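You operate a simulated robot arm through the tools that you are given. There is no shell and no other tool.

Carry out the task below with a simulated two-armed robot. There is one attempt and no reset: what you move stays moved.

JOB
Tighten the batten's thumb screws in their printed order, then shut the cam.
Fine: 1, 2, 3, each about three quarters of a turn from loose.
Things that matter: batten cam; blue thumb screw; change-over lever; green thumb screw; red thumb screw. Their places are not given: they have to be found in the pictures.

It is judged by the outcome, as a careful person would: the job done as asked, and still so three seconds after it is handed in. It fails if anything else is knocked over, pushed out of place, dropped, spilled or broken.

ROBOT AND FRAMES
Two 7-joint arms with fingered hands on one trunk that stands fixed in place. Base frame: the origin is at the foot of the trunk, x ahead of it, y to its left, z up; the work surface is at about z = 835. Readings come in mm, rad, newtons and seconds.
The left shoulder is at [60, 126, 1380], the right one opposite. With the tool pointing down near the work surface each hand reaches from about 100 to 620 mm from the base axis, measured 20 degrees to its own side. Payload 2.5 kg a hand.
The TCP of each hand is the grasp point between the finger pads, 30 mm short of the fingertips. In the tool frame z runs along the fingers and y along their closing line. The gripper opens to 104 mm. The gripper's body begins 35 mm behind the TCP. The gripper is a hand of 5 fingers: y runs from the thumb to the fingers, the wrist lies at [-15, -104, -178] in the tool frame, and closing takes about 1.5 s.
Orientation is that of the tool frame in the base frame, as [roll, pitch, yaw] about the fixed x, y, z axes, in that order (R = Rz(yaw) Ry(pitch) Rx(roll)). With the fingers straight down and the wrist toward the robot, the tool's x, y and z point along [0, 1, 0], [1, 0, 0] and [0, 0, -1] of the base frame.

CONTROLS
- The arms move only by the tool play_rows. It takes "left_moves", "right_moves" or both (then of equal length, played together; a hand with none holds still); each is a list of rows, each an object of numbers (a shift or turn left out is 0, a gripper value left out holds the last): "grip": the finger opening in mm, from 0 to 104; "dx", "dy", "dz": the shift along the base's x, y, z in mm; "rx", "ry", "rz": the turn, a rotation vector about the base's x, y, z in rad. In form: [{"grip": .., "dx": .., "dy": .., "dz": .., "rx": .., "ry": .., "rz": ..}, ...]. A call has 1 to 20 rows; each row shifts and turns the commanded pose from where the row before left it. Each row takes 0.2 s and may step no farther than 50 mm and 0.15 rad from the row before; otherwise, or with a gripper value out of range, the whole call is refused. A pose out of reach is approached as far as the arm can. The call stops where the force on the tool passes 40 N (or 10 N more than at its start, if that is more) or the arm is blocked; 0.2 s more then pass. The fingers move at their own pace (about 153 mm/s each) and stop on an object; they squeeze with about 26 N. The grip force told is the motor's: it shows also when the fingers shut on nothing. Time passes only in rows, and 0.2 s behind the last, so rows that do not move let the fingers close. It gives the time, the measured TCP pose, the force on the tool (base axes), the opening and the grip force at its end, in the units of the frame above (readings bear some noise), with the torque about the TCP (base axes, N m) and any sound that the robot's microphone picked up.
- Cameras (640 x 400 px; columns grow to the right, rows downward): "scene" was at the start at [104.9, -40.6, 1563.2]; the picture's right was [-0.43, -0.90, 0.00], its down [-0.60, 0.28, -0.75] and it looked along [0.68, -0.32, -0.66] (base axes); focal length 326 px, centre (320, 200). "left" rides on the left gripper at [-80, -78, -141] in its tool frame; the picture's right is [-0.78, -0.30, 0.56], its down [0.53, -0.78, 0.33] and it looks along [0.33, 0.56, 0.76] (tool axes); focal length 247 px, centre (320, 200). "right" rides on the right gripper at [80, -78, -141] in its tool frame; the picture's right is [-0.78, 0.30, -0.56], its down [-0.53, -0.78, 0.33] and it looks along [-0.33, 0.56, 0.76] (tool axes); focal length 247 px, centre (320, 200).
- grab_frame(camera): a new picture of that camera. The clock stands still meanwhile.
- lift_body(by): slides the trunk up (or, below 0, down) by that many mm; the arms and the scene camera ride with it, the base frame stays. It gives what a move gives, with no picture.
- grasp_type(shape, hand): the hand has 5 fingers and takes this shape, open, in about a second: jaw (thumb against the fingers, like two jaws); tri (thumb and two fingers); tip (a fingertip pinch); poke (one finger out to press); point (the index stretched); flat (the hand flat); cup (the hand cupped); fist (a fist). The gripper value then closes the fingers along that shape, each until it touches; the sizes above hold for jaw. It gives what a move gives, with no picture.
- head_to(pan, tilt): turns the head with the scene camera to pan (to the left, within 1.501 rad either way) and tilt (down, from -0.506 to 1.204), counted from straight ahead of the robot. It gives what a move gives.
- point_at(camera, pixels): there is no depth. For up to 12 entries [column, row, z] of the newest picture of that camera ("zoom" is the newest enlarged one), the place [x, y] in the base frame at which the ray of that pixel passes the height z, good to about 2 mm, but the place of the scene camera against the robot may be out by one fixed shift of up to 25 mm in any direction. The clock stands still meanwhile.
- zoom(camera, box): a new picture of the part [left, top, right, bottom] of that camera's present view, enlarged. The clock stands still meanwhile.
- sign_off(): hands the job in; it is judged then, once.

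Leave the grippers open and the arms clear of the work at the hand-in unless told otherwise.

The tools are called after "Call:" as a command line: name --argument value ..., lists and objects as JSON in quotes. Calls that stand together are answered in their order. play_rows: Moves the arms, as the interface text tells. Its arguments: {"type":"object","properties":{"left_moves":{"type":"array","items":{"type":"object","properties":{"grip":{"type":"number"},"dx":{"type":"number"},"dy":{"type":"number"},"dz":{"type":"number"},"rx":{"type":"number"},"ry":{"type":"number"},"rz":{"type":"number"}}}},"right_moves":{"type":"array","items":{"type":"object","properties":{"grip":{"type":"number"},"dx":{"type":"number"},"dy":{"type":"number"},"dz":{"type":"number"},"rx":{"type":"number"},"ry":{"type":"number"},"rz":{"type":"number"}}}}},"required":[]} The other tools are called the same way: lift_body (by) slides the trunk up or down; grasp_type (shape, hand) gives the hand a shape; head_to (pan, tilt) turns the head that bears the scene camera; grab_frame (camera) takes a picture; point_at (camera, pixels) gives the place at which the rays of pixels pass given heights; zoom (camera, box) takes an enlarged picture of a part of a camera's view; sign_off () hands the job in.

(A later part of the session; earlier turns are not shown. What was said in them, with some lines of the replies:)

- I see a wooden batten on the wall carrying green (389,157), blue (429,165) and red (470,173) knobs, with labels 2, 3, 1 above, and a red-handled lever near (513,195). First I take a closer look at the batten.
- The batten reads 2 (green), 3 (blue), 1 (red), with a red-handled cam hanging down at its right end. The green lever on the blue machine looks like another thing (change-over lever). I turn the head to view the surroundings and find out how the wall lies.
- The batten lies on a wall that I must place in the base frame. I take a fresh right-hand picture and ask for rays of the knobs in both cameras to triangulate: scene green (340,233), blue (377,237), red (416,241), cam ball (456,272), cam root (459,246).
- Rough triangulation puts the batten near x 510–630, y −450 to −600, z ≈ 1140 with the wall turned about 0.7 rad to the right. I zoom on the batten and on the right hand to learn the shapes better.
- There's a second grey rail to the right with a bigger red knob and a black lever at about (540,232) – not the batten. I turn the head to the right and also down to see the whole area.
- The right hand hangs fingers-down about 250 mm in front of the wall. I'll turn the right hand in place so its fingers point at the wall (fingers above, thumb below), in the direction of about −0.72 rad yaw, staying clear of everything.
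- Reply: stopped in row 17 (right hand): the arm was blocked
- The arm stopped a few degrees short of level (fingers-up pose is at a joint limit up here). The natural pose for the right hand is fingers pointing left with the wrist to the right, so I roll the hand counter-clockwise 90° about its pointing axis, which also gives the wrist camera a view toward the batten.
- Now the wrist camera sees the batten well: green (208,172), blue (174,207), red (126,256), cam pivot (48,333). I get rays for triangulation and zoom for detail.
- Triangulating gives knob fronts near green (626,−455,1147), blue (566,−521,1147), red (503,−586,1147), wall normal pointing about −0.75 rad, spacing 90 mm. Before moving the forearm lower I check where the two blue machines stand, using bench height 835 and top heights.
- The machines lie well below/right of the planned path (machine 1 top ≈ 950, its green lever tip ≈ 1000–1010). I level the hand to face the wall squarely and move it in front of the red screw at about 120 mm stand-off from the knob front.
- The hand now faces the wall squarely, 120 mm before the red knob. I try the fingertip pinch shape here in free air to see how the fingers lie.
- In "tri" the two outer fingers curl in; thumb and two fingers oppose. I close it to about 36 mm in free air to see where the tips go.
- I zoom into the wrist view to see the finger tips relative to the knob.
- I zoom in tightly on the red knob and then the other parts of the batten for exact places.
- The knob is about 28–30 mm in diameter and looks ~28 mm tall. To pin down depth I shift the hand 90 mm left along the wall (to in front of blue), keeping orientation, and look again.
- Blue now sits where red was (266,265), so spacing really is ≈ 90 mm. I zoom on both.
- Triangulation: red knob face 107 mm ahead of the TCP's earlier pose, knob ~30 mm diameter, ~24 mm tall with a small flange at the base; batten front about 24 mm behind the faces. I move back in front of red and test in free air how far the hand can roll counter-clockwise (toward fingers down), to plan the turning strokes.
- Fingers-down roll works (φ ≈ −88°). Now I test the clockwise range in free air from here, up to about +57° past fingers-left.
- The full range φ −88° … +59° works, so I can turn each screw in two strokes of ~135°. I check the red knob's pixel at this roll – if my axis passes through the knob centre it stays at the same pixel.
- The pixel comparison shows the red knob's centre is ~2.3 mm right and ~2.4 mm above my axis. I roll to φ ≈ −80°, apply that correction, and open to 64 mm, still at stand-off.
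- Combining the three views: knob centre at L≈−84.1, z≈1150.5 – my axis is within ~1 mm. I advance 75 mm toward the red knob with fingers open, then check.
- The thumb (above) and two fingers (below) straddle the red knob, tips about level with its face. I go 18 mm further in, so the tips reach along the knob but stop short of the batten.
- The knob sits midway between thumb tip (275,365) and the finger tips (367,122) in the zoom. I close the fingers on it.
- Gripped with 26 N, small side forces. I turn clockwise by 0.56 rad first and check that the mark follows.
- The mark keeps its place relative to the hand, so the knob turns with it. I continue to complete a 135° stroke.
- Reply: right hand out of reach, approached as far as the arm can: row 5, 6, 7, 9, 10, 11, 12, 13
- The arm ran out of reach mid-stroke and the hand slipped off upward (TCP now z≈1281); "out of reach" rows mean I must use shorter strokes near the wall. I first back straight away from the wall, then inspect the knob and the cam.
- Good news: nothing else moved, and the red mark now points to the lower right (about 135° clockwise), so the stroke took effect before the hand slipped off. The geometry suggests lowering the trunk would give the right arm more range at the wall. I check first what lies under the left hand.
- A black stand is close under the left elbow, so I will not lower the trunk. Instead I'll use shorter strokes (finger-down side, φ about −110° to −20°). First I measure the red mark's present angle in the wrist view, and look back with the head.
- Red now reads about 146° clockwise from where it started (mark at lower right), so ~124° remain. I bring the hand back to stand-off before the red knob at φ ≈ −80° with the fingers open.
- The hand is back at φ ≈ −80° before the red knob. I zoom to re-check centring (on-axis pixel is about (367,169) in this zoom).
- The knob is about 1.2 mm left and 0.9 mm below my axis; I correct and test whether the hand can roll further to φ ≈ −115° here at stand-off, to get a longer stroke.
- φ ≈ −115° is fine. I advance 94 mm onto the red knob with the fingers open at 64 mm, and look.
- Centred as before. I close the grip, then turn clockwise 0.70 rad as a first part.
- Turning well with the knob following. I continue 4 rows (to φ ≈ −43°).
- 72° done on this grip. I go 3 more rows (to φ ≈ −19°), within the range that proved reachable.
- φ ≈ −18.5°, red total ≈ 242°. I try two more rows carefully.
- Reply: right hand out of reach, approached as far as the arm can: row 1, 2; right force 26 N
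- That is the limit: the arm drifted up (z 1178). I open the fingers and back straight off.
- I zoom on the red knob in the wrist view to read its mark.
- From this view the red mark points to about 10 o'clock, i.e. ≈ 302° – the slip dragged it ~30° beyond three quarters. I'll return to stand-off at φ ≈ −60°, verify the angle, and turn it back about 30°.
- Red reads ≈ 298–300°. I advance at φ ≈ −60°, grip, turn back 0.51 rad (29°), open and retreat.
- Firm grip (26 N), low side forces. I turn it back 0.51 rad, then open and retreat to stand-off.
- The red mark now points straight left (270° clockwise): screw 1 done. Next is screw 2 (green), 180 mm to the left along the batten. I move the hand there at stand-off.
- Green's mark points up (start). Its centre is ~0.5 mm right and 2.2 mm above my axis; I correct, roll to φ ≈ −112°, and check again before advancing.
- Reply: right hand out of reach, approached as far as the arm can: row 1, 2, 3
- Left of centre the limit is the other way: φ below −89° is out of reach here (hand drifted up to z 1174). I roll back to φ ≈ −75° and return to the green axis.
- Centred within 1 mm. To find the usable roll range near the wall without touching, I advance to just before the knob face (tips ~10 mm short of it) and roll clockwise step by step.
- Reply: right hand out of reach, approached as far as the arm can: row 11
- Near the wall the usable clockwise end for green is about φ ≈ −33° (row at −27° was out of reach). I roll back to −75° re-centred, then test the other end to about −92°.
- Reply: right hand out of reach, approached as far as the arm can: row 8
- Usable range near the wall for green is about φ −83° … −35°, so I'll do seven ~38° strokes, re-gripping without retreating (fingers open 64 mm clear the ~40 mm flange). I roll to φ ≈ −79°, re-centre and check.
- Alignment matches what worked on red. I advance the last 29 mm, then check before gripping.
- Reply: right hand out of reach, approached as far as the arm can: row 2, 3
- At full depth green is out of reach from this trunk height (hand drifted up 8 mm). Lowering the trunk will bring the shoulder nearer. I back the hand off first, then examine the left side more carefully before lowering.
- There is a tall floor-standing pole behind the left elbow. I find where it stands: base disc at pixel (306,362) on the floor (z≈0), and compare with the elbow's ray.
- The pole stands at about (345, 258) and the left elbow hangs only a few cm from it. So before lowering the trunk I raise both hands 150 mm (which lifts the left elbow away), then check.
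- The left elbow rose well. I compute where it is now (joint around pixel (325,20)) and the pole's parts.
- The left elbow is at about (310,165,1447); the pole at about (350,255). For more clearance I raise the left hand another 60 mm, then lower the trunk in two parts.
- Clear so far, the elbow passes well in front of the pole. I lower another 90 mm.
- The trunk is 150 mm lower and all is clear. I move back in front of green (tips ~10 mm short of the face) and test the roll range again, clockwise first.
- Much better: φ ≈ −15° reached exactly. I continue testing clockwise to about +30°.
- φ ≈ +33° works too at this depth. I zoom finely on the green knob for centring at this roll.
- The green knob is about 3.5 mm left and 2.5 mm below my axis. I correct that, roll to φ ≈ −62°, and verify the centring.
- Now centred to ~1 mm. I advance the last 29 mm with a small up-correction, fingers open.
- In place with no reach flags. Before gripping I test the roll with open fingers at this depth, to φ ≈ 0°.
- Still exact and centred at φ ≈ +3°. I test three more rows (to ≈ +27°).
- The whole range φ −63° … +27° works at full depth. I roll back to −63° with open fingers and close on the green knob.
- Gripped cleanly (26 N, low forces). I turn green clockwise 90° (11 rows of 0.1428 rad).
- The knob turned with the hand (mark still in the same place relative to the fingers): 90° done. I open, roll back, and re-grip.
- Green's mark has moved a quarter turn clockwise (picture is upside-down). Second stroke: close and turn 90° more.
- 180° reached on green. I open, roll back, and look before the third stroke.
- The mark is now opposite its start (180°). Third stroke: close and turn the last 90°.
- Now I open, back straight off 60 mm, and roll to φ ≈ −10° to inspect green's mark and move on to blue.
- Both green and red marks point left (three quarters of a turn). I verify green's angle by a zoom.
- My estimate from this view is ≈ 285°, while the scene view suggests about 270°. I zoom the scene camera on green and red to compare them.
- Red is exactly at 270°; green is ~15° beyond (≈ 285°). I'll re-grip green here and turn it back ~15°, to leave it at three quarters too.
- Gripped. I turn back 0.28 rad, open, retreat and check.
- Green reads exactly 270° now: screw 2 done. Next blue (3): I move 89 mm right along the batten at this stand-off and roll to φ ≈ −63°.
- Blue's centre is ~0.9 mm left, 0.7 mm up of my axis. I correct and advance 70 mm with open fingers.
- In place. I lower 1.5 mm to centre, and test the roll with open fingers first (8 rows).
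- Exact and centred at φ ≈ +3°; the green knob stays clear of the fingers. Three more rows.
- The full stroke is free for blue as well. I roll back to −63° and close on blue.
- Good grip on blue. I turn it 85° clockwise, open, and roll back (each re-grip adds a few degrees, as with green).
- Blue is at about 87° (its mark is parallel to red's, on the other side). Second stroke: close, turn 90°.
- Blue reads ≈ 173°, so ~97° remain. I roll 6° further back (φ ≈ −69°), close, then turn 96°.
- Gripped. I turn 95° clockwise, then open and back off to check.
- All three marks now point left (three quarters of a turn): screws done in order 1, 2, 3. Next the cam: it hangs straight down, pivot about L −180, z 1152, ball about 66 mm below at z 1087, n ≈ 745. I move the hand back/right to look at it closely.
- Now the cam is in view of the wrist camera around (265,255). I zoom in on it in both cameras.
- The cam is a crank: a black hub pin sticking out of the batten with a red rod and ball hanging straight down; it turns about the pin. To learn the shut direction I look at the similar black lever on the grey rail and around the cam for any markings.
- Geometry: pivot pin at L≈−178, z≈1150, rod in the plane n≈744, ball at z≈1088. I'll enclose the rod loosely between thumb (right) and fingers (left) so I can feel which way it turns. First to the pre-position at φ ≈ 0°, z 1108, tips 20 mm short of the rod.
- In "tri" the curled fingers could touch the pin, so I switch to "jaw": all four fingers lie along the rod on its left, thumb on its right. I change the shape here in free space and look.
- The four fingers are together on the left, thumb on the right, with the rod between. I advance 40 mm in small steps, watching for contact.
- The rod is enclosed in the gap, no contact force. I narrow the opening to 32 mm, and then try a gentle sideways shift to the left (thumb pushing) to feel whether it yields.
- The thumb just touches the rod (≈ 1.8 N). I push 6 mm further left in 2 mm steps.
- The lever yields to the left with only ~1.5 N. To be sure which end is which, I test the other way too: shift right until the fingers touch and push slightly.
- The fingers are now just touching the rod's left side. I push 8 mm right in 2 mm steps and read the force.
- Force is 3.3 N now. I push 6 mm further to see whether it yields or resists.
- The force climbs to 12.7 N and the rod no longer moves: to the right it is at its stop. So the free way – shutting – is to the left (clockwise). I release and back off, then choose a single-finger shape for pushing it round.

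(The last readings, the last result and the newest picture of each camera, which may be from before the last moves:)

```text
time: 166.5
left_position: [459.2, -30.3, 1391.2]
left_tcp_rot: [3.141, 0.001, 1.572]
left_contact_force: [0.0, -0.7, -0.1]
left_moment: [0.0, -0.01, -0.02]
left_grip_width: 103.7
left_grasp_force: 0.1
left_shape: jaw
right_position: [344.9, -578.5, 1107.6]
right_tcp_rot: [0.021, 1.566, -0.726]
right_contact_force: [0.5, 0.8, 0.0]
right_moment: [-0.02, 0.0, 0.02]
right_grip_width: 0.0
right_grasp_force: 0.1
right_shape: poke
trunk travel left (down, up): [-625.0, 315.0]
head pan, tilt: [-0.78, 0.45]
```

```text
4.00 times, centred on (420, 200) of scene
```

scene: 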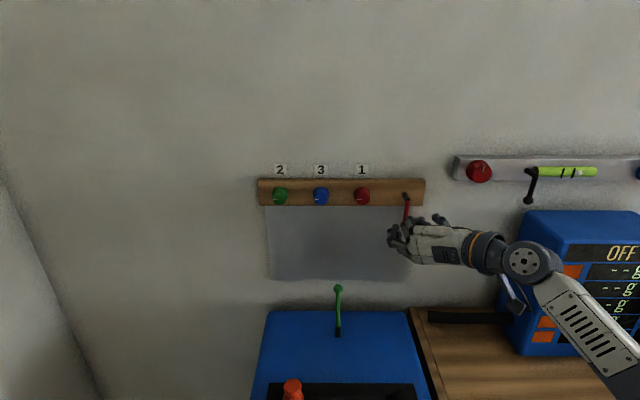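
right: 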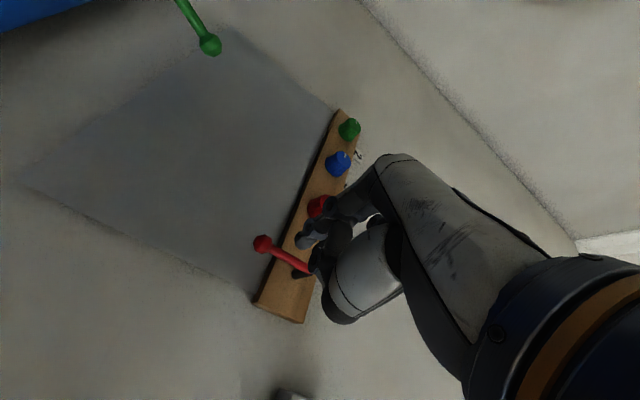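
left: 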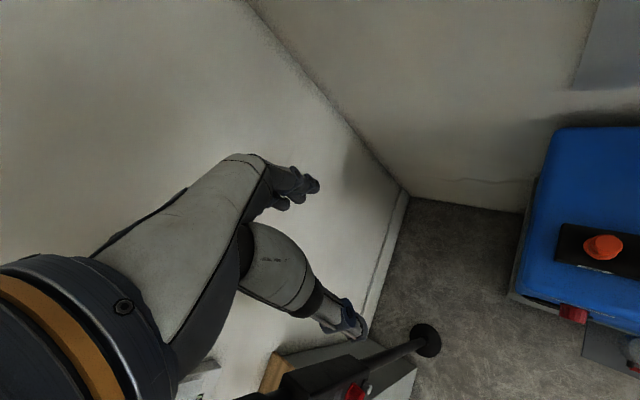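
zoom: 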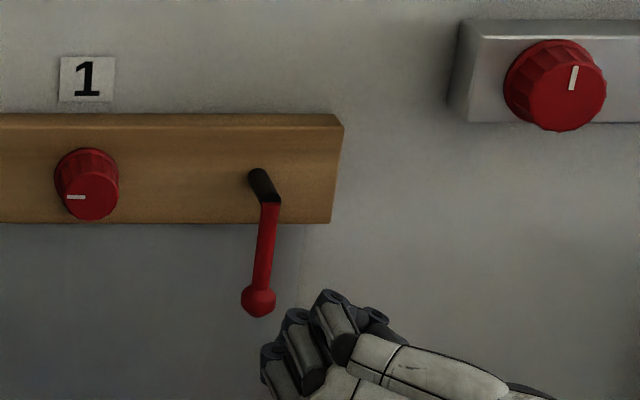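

In "poke" the index finger points forward along the tool axis with the tip at about (305,240). I zoom to check.

Call:
zoom --camera "right" --box '[230, 160, 410, 340]'

```text
2.22 times, centred on (320, 250) of right
```

zoom: 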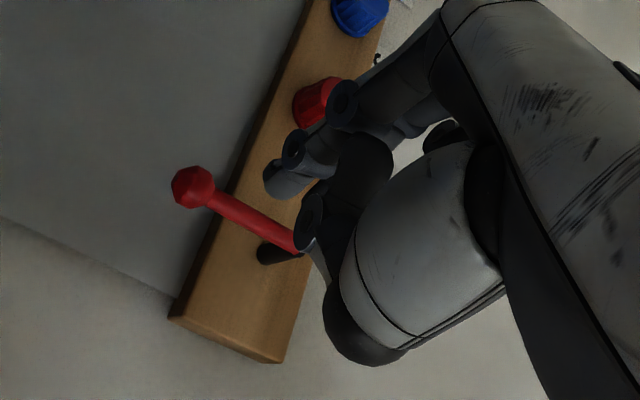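

The thumb in "jaw" is a straight finger – a better pusher. Plan: jaw with the hand rolled so the thumb is on top (fingers well below the ball), thumb on the right side of the rod, then sweep it left and up along the lever's arc. I switch to jaw, set 50 mm, roll to φ ≈ −85° at this stand-off and shift right/down.

Call:
grasp_type --hand "right" --shape "jaw"

Call:
play_rows --right_moves '[{"grip": 50, "rx": -0.0983, "ry": 0.0923}, {"rx": -0.0983, "ry": 0.0923}, {"rx": -0.0983, "ry": 0.0923}, {"rx": -0.0983, "ry": 0.0923}, {"rx": -0.0983, "ry": 0.0923}, {"rx": -0.0983, "ry": 0.0923}, {"rx": -0.0983, "ry": 0.0923}, {"rx": -0.0983, "ry": 0.0923}, {"rx": -0.0983, "ry": 0.0923}, {"rx": -0.0983, "ry": 0.0923}, {"rx": -0.0983, "ry": 0.0923}, {"dx": -7.5, "dy": -8.0, "dz": -11}, {"dx": -2.7, "dy": -2.9, "dz": -22}, {}]'

Call:
grab_frame --camera "right"

Call:
grab_frame --camera "scene"

```text
time: 167.4
left_position: [459.9, -31.5, 1390.8]
left_tcp_rot: [-3.141, 0.0, 1.57]
left_contact_force: [0.4, 0.2, -0.3]
left_moment: [0.02, 0.02, -0.01]
left_grip_width: 103.4
left_grasp_force: 0.0
left_shape: jaw
right_position: [344.2, -580.1, 1106.7]
right_tcp_rot: [-0.571, 1.566, -1.317]
right_contact_force: [0.6, 0.4, -0.1]
right_moment: [0.0, -0.03, 0.02]
right_grip_width: 103.8
right_grasp_force: 0.0
right_shape: jaw
trunk travel left (down, up): [-625.0, 315.0]
head pan, tilt: [-0.78, 0.45]
```

```text
time: 170.4
left_position: [458.6, -32.3, 1391.0]
left_tcp_rot: [-3.141, 0.0, 1.571]
left_contact_force: [-0.4, 0.0, -0.9]
left_moment: [0.02, 0.0, 0.01]
left_grip_width: 103.4
left_grasp_force: 0.0
left_shape: jaw
right_position: [332.8, -592.5, 1075.1]
right_tcp_rot: [-1.578, 0.086, -2.323]
right_contact_force: [-0.1, 0.2, -0.6]
right_moment: [0.01, -0.04, 0.0]
right_grip_width: 49.9
right_grasp_force: 0.2
right_shape: jaw
trunk travel left (down, up): [-625.0, 315.0]
head pan, tilt: [-0.78, 0.45]
```

```text
taken
```

right: 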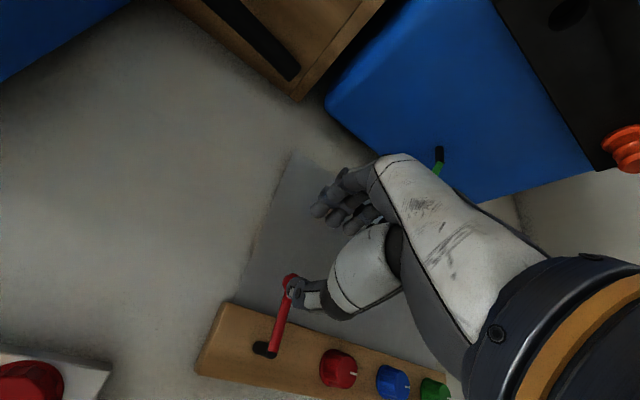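

```text
taken
```

scene: 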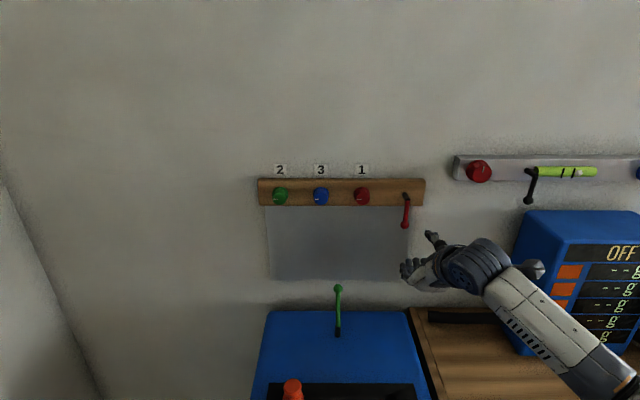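

Thumb is on top, ~29 mm right of the rod line, fingers below. I advance 79 mm toward the wall beside the rod.

Call:
play_rows --right_moves '[{"dx": 11.5, "dy": -10.8}, {"dx": 11.5, "dy": -10.8}, {"dx": 11.5, "dy": -10.8}, {"dx": 11.5, "dy": -10.8}, {"dx": 11.6, "dy": -10.8}, {}]'

Call:
grab_frame --camera "right"

Call:
zoom --camera "scene" --box '[340, 150, 500, 250]'

```text
time: 171.8
left_position: [459.4, -31.2, 1389.8]
left_tcp_rot: [-3.14, -0.001, 1.57]
left_contact_force: [0.4, -0.3, -0.2]
left_moment: [-0.01, 0.01, 0.0]
left_grip_width: 103.5
left_grasp_force: 0.1
left_shape: jaw
right_position: [391.6, -646.3, 1075.5]
right_tcp_rot: [-1.578, 0.089, -2.321]
right_contact_force: [0.1, 0.4, -0.4]
right_moment: [-0.02, 0.0, -0.01]
right_grip_width: 50.5
right_grasp_force: 0.0
right_shape: jaw
trunk travel left (down, up): [-625.0, 315.0]
head pan, tilt: [-0.78, 0.45]
```

```text
taken
```

right: 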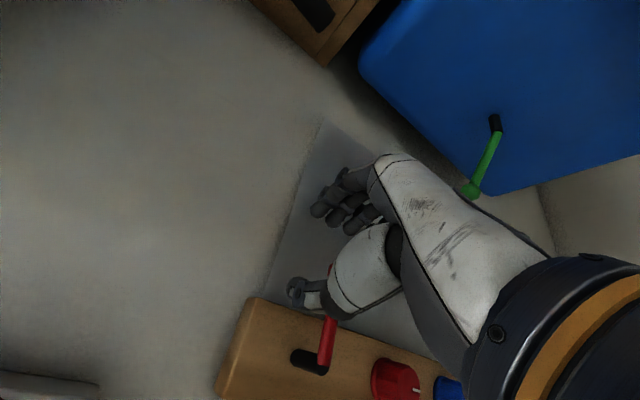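

```text
4.00 times, centred on (420, 200) of scene
```

zoom: 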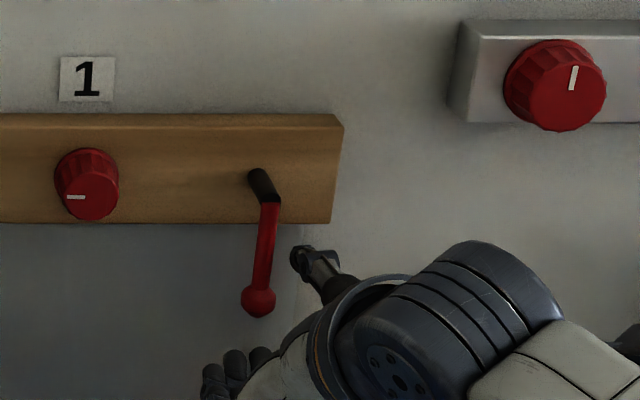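

The thumb stands just right of the rod, clear. I sweep left along the arc: first contact and about 30° of lever travel.

Call:
play_rows --right_moves '[{"dx": 4.4, "dy": 4.7}, {"dx": 4.4, "dy": 4.7}, {"dx": 4.3, "dy": 4.6, "dz": -1}, {"dx": 4.3, "dy": 4.6, "dz": -1}, {"dx": 4.4, "dy": 4.7, "dz": 0.6}, {"dx": 4.4, "dy": 4.7, "dz": 0.6}, {}]'

Call:
zoom --camera "scene" --box '[340, 150, 500, 250]'

Call:
grab_frame --camera "right"

```text
time: 173.4
left_position: [459.4, -31.2, 1390.7]
left_tcp_rot: [-3.14, 0.001, 1.57]
left_contact_force: [0.0, 0.6, 1.0]
left_moment: [-0.01, -0.01, 0.01]
left_grip_width: 103.7
left_grasp_force: 0.1
left_shape: jaw
right_position: [417.7, -617.3, 1074.6]
right_tcp_rot: [-1.578, 0.087, -2.323]
right_contact_force: [-0.9, -0.7, 0.0]
right_moment: [0.06, 0.0, -0.03]
right_grip_width: 49.9
right_grasp_force: 0.1
right_shape: jaw
trunk travel left (down, up): [-625.0, 315.0]
head pan, tilt: [-0.78, 0.45]
```

```text
4.00 times, centred on (420, 200) of scene
```

zoom: 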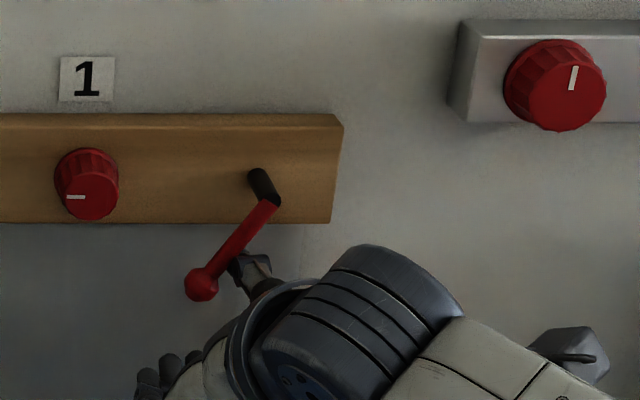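

```text
taken
```

right: 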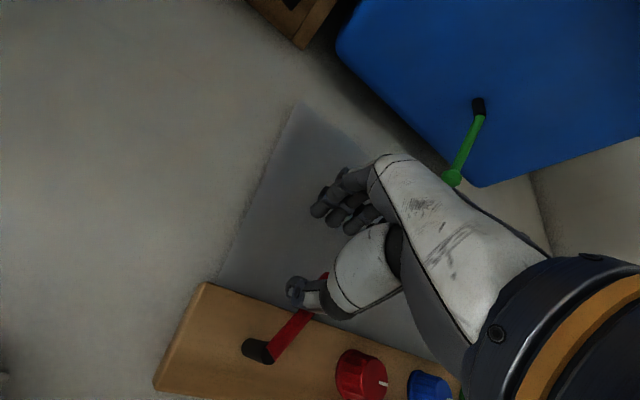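

The lever follows easily (~1 N), now ~35–40° to the left. I continue along the arc to about 75°.

Call:
play_rows --right_moves '[{"dx": 4.2, "dy": 4.4, "dz": 2.5}, {"dx": 4.2, "dy": 4.4, "dz": 2.5}, {"dx": 3.6, "dy": 3.8, "dz": 4}, {"dx": 3.6, "dy": 3.8, "dz": 4}, {"dx": 2.6, "dy": 2.8, "dz": 5.3}, {"dx": 2.6, "dy": 2.8, "dz": 5.4}, {}]'

Call:
zoom --camera "scene" --box '[340, 150, 500, 250]'

```text
time: 175.0
left_position: [458.8, -31.4, 1391.0]
left_tcp_rot: [3.141, -0.001, 1.571]
left_contact_force: [-0.1, -0.1, 0.4]
left_moment: [-0.01, 0.01, 0.0]
left_grip_width: 103.8
left_grasp_force: 0.1
left_shape: jaw
right_position: [437.6, -595.6, 1098.8]
right_tcp_rot: [-1.578, 0.088, -2.32]
right_contact_force: [0.0, -0.3, 0.4]
right_moment: [-0.01, 0.0, 0.01]
right_grip_width: 50.0
right_grasp_force: 0.0
right_shape: jaw
trunk travel left (down, up): [-625.0, 315.0]
head pan, tilt: [-0.78, 0.45]
```

```text
4.00 times, centred on (420, 200) of scene
```

zoom: 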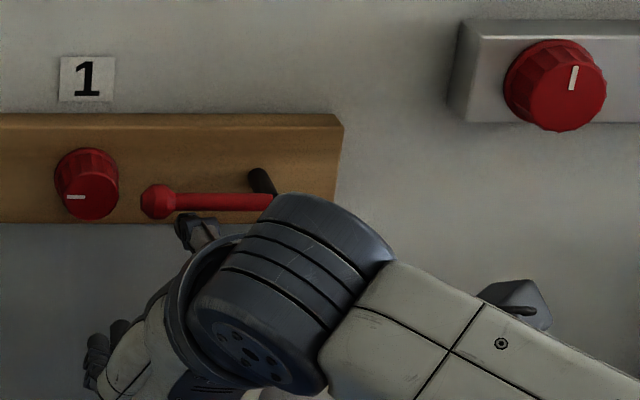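

The lever is already horizontal along the batten, with no contact force – it seems to have gone over by itself. I push up gently to see if it is at its end stop.

Call:
play_rows --right_moves '[{"dx": 1.4, "dy": 1.5, "dz": 3}, {"dx": 1.4, "dy": 1.5, "dz": 3}, {"dz": 2}, {"dz": 2}, {}]'

Call:
zoom --camera "scene" --box '[340, 150, 500, 250]'

Call:
grab_frame --camera "right"

```text
time: 176.2
left_position: [459.5, -31.2, 1391.0]
left_tcp_rot: [-3.141, 0.001, 1.571]
left_contact_force: [0.9, 1.3, 0.4]
left_moment: [-0.01, -0.04, 0.04]
left_grip_width: 103.8
left_grasp_force: 0.1
left_shape: jaw
right_position: [440.4, -593.0, 1108.0]
right_tcp_rot: [-1.581, 0.087, -2.322]
right_contact_force: [-6.0, 3.6, -5.9]
right_moment: [-0.08, -0.15, -0.01]
right_grip_width: 45.7
right_grasp_force: 0.1
right_shape: jaw
trunk travel left (down, up): [-625.0, 315.0]
head pan, tilt: [-0.78, 0.45]
```

```text
4.00 times, centred on (420, 200) of scene
```

zoom: 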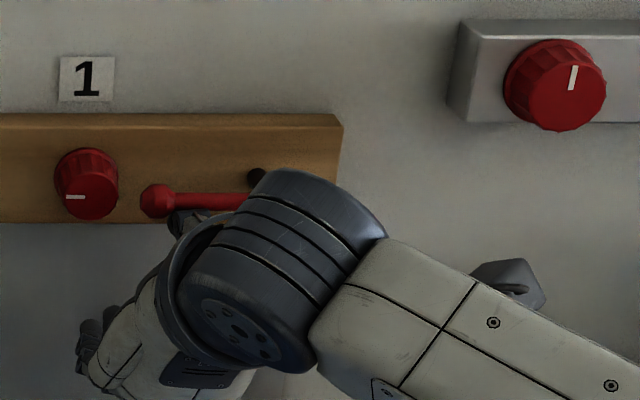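

```text
taken
```

right: 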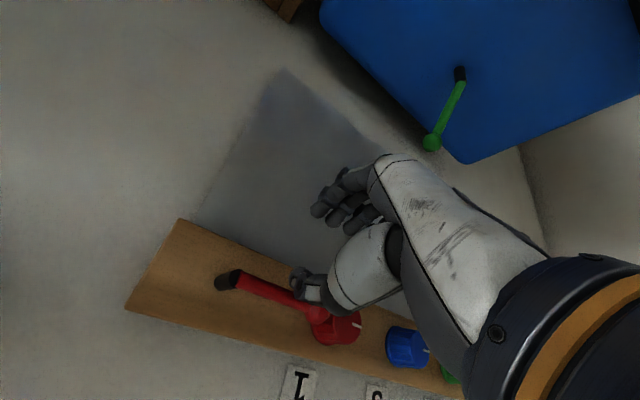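

Pushing up now meets resistance (≈ 6 N, lever does not move): the cam is at its shut stop, lying along the batten. I lower the thumb away and then back off, and check it stays.

Call:
play_rows --right_moves '[{"dz": -6}, {"dz": -10}, {"dz": -6}, {"dx": -7.3, "dy": 6.8}, {"dx": -14.6, "dy": 13.7}, {"dx": -14.6, "dy": 13.7}, {"dx": -14.6, "dy": 13.7}, {"dx": -14.6, "dy": 13.7}, {"dx": -14.6, "dy": 13.7}, {}]'

Call:
grab_frame --camera "right"

Call:
grab_frame --camera "scene"

Call:
zoom --camera "scene" --box '[250, 150, 450, 275]'

```text
time: 178.4
left_position: [459.3, -31.1, 1390.2]
left_tcp_rot: [3.141, -0.001, 1.571]
left_contact_force: [-0.1, -0.9, -0.7]
left_moment: [0.01, -0.01, -0.04]
left_grip_width: 103.7
left_grasp_force: 0.1
left_shape: jaw
right_position: [359.7, -517.0, 1085.8]
right_tcp_rot: [-1.578, 0.087, -2.323]
right_contact_force: [0.1, -0.9, -0.5]
right_moment: [-0.01, 0.02, -0.01]
right_grip_width: 49.9
right_grasp_force: 0.0
right_shape: jaw
trunk travel left (down, up): [-625.0, 315.0]
head pan, tilt: [-0.78, 0.45]
```

```text
taken
```

right: 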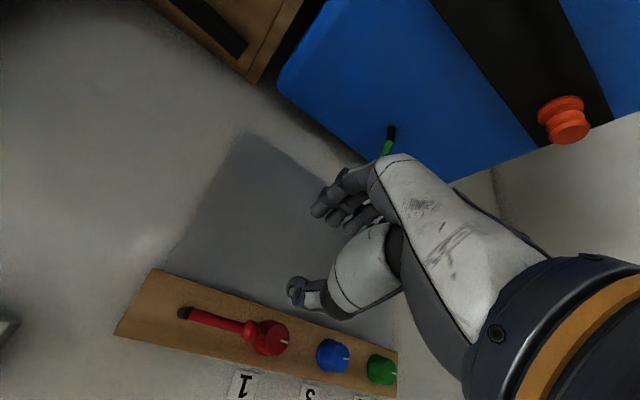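

```text
taken
```

scene: 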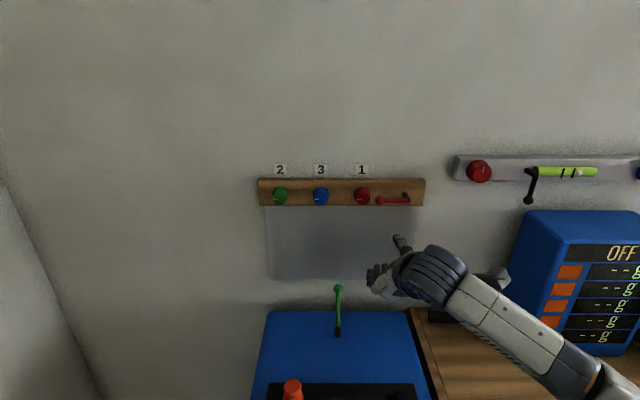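

```text
3.20 times, centred on (350, 212) of scene
```

zoom: 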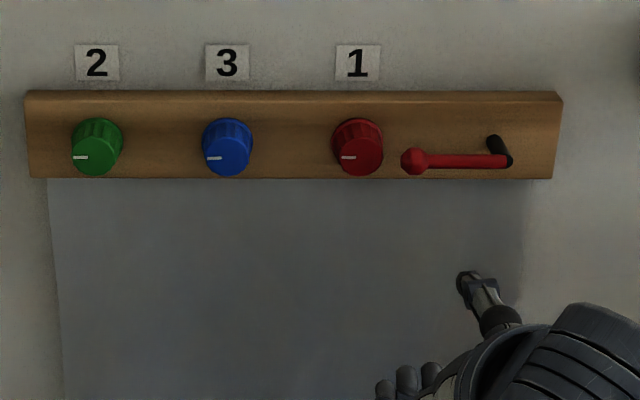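

The cam lies shut along the batten and holds; all three marks point left. I verify blue and red closely once more.

Call:
zoom --camera "scene" --box '[304, 175, 336, 215]'

Call:
zoom --camera "scene" --box '[340, 170, 430, 226]'

```text
10.00 times, centred on (320, 195) of scene
```

zoom: 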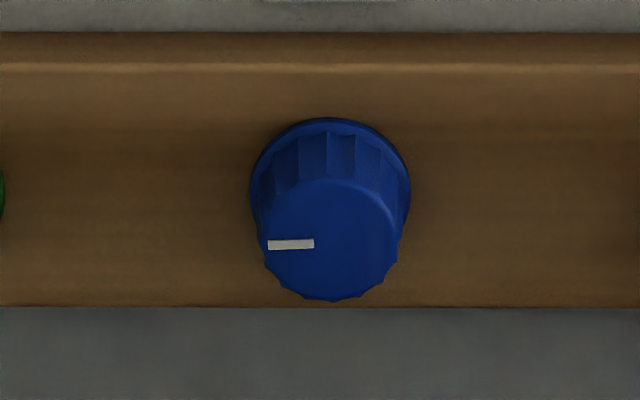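

```text
7.11 times, centred on (385, 198) of scene
```

zoom: 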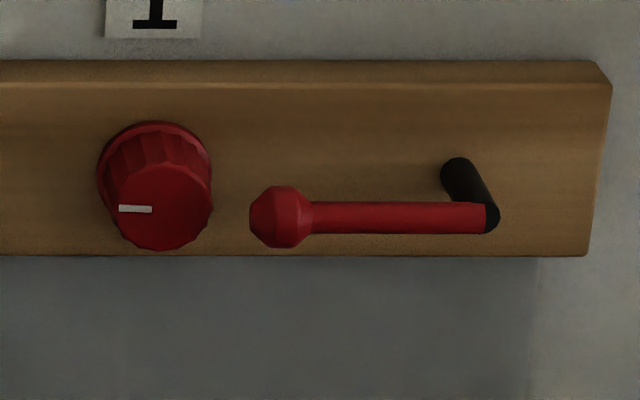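

Blue and red are at 270° and the cam is flat against its shut position. I raise the right hand, back it well clear, and open the gripper fully; then a last look round.

Call:
play_rows --right_moves '[{"dz": 20}, {"dz": 30}, {"dz": 30, "dx": -7.3, "dy": 6.8}, {"dx": -14.6, "dy": 13.7, "dz": 15}, {"dx": -14.6, "dy": 13.7, "dz": 15}, {"dx": -14.6, "dy": 13.7}, {"grip": 104}, {}, {}, {}, {}, {}, {}, {}, {}]'

Call:
grab_frame --camera "scene"

Call:
zoom --camera "scene" --box '[240, 140, 640, 390]'

```text
time: 181.6
left_position: [457.8, -31.5, 1389.9]
left_tcp_rot: [3.141, -0.001, 1.57]
left_contact_force: [-0.4, 0.6, 0.7]
left_moment: [-0.02, 0.02, -0.01]
left_grip_width: 103.7
left_grasp_force: 0.1
left_shape: jaw
right_position: [309.8, -468.7, 1197.3]
right_tcp_rot: [-1.578, 0.087, -2.319]
right_contact_force: [-0.1, 0.7, 0.5]
right_moment: [0.0, 0.04, 0.0]
right_grip_width: 103.7
right_grasp_force: 0.1
right_shape: jaw
trunk travel left (down, up): [-625.0, 315.0]
head pan, tilt: [-0.78, 0.45]
```

```text
taken
```

scene: 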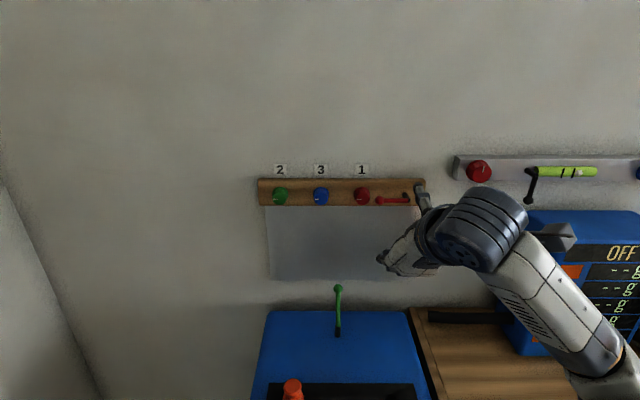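

```text
1.60 times, centred on (440, 265) of scene
```

zoom: 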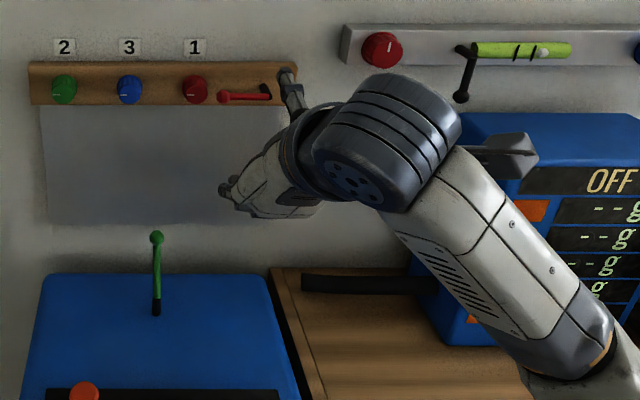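

Everything looks in place: cam shut, marks left, levers and machines untouched, arms clear with grippers open. One last look at the bench to the right and the pole at the left before handing in.

Call:
head_to --pan -1.1 --tilt 0.75

Call:
grab_frame --camera "scene"

Call:
head_to --pan 0.4 --tilt 0.7

Call:
grab_frame --camera "scene"

```text
time: 182.4
left_position: [459.5, -30.2, 1390.3]
left_tcp_rot: [3.141, 0.0, 1.571]
left_contact_force: [0.0, -0.4, -1.0]
left_moment: [0.03, -0.01, -0.02]
left_grip_width: 103.7
left_grasp_force: 0.0
left_shape: jaw
right_position: [310.0, -469.2, 1195.3]
right_tcp_rot: [-1.578, 0.087, -2.321]
right_contact_force: [0.1, -0.8, 0.6]
right_moment: [0.04, 0.01, -0.03]
right_grip_width: 103.7
right_grasp_force: 0.1
right_shape: jaw
trunk travel left (down, up): [-625.0, 315.0]
head pan, tilt: [-1.1, 0.75]
```

```text
taken
```

scene: 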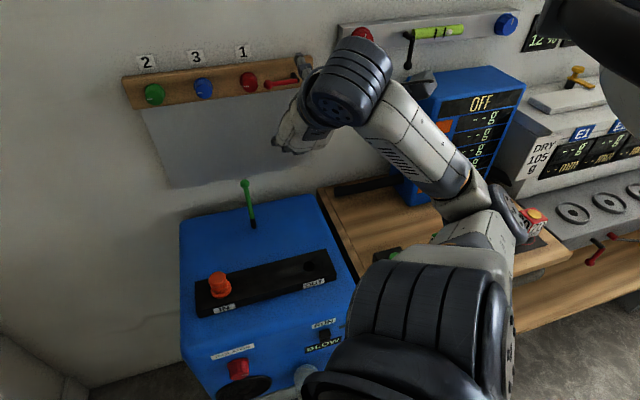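

```text
time: 184.0
left_position: [459.3, -31.1, 1389.9]
left_tcp_rot: [3.141, -0.001, 1.572]
left_contact_force: [-0.8, 0.1, 0.9]
left_moment: [0.0, -0.03, 0.0]
left_grip_width: 103.5
left_grasp_force: 0.1
left_shape: jaw
right_position: [310.1, -469.6, 1195.9]
right_tcp_rot: [-1.578, 0.088, -2.32]
right_contact_force: [0.0, 0.3, 0.2]
right_moment: [-0.02, 0.0, 0.0]
right_grip_width: 103.7
right_grasp_force: 0.0
right_shape: jaw
trunk travel left (down, up): [-625.0, 315.0]
head pan, tilt: [0.4, 0.7]
```

```text
taken
```

scene: 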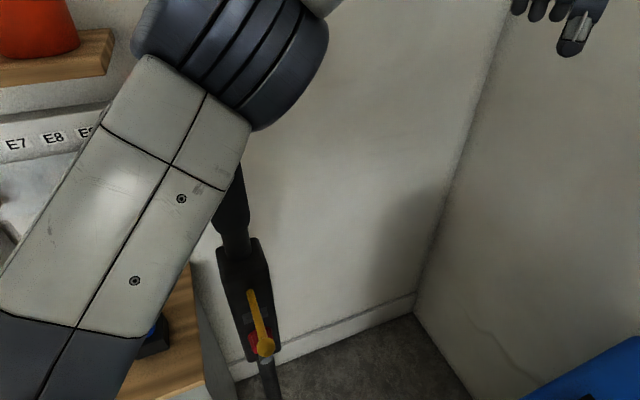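

Nothing has been disturbed on the bench or at the left. The three screws are at three quarters of a turn, tightened in the order 1–2–3. The cam is shut, both grippers are open and the arms are clear. I hand in the job.

Call:
sign_off

```text
The job is handed in.
```

The three thumb screws are tightened in their printed order and the cam is shut; I have handed the job in.

- **Screws:** I tightened red (1), then green (2), then blue (3). All three marks now point left, about three quarters of a turn clockwise from where they started. Red went roughly 30° too far when the hand slipped off it, and green went about 15° too far; I turned both back to three quarters.
- **Cam:** it resisted turning to the right and moved freely to the left. I swung it left until it met its stop, and it now lies along the batten.
- **Everything else:** I did not touch the other levers or the machines. In my last look around, nothing appeared moved or knocked over, though the arm hid part of the bench.
- **Robot:** the trunk is 150 mm lower than at the start, which I needed to reach the green screw. Both grippers are open and the arms are clear of the work.
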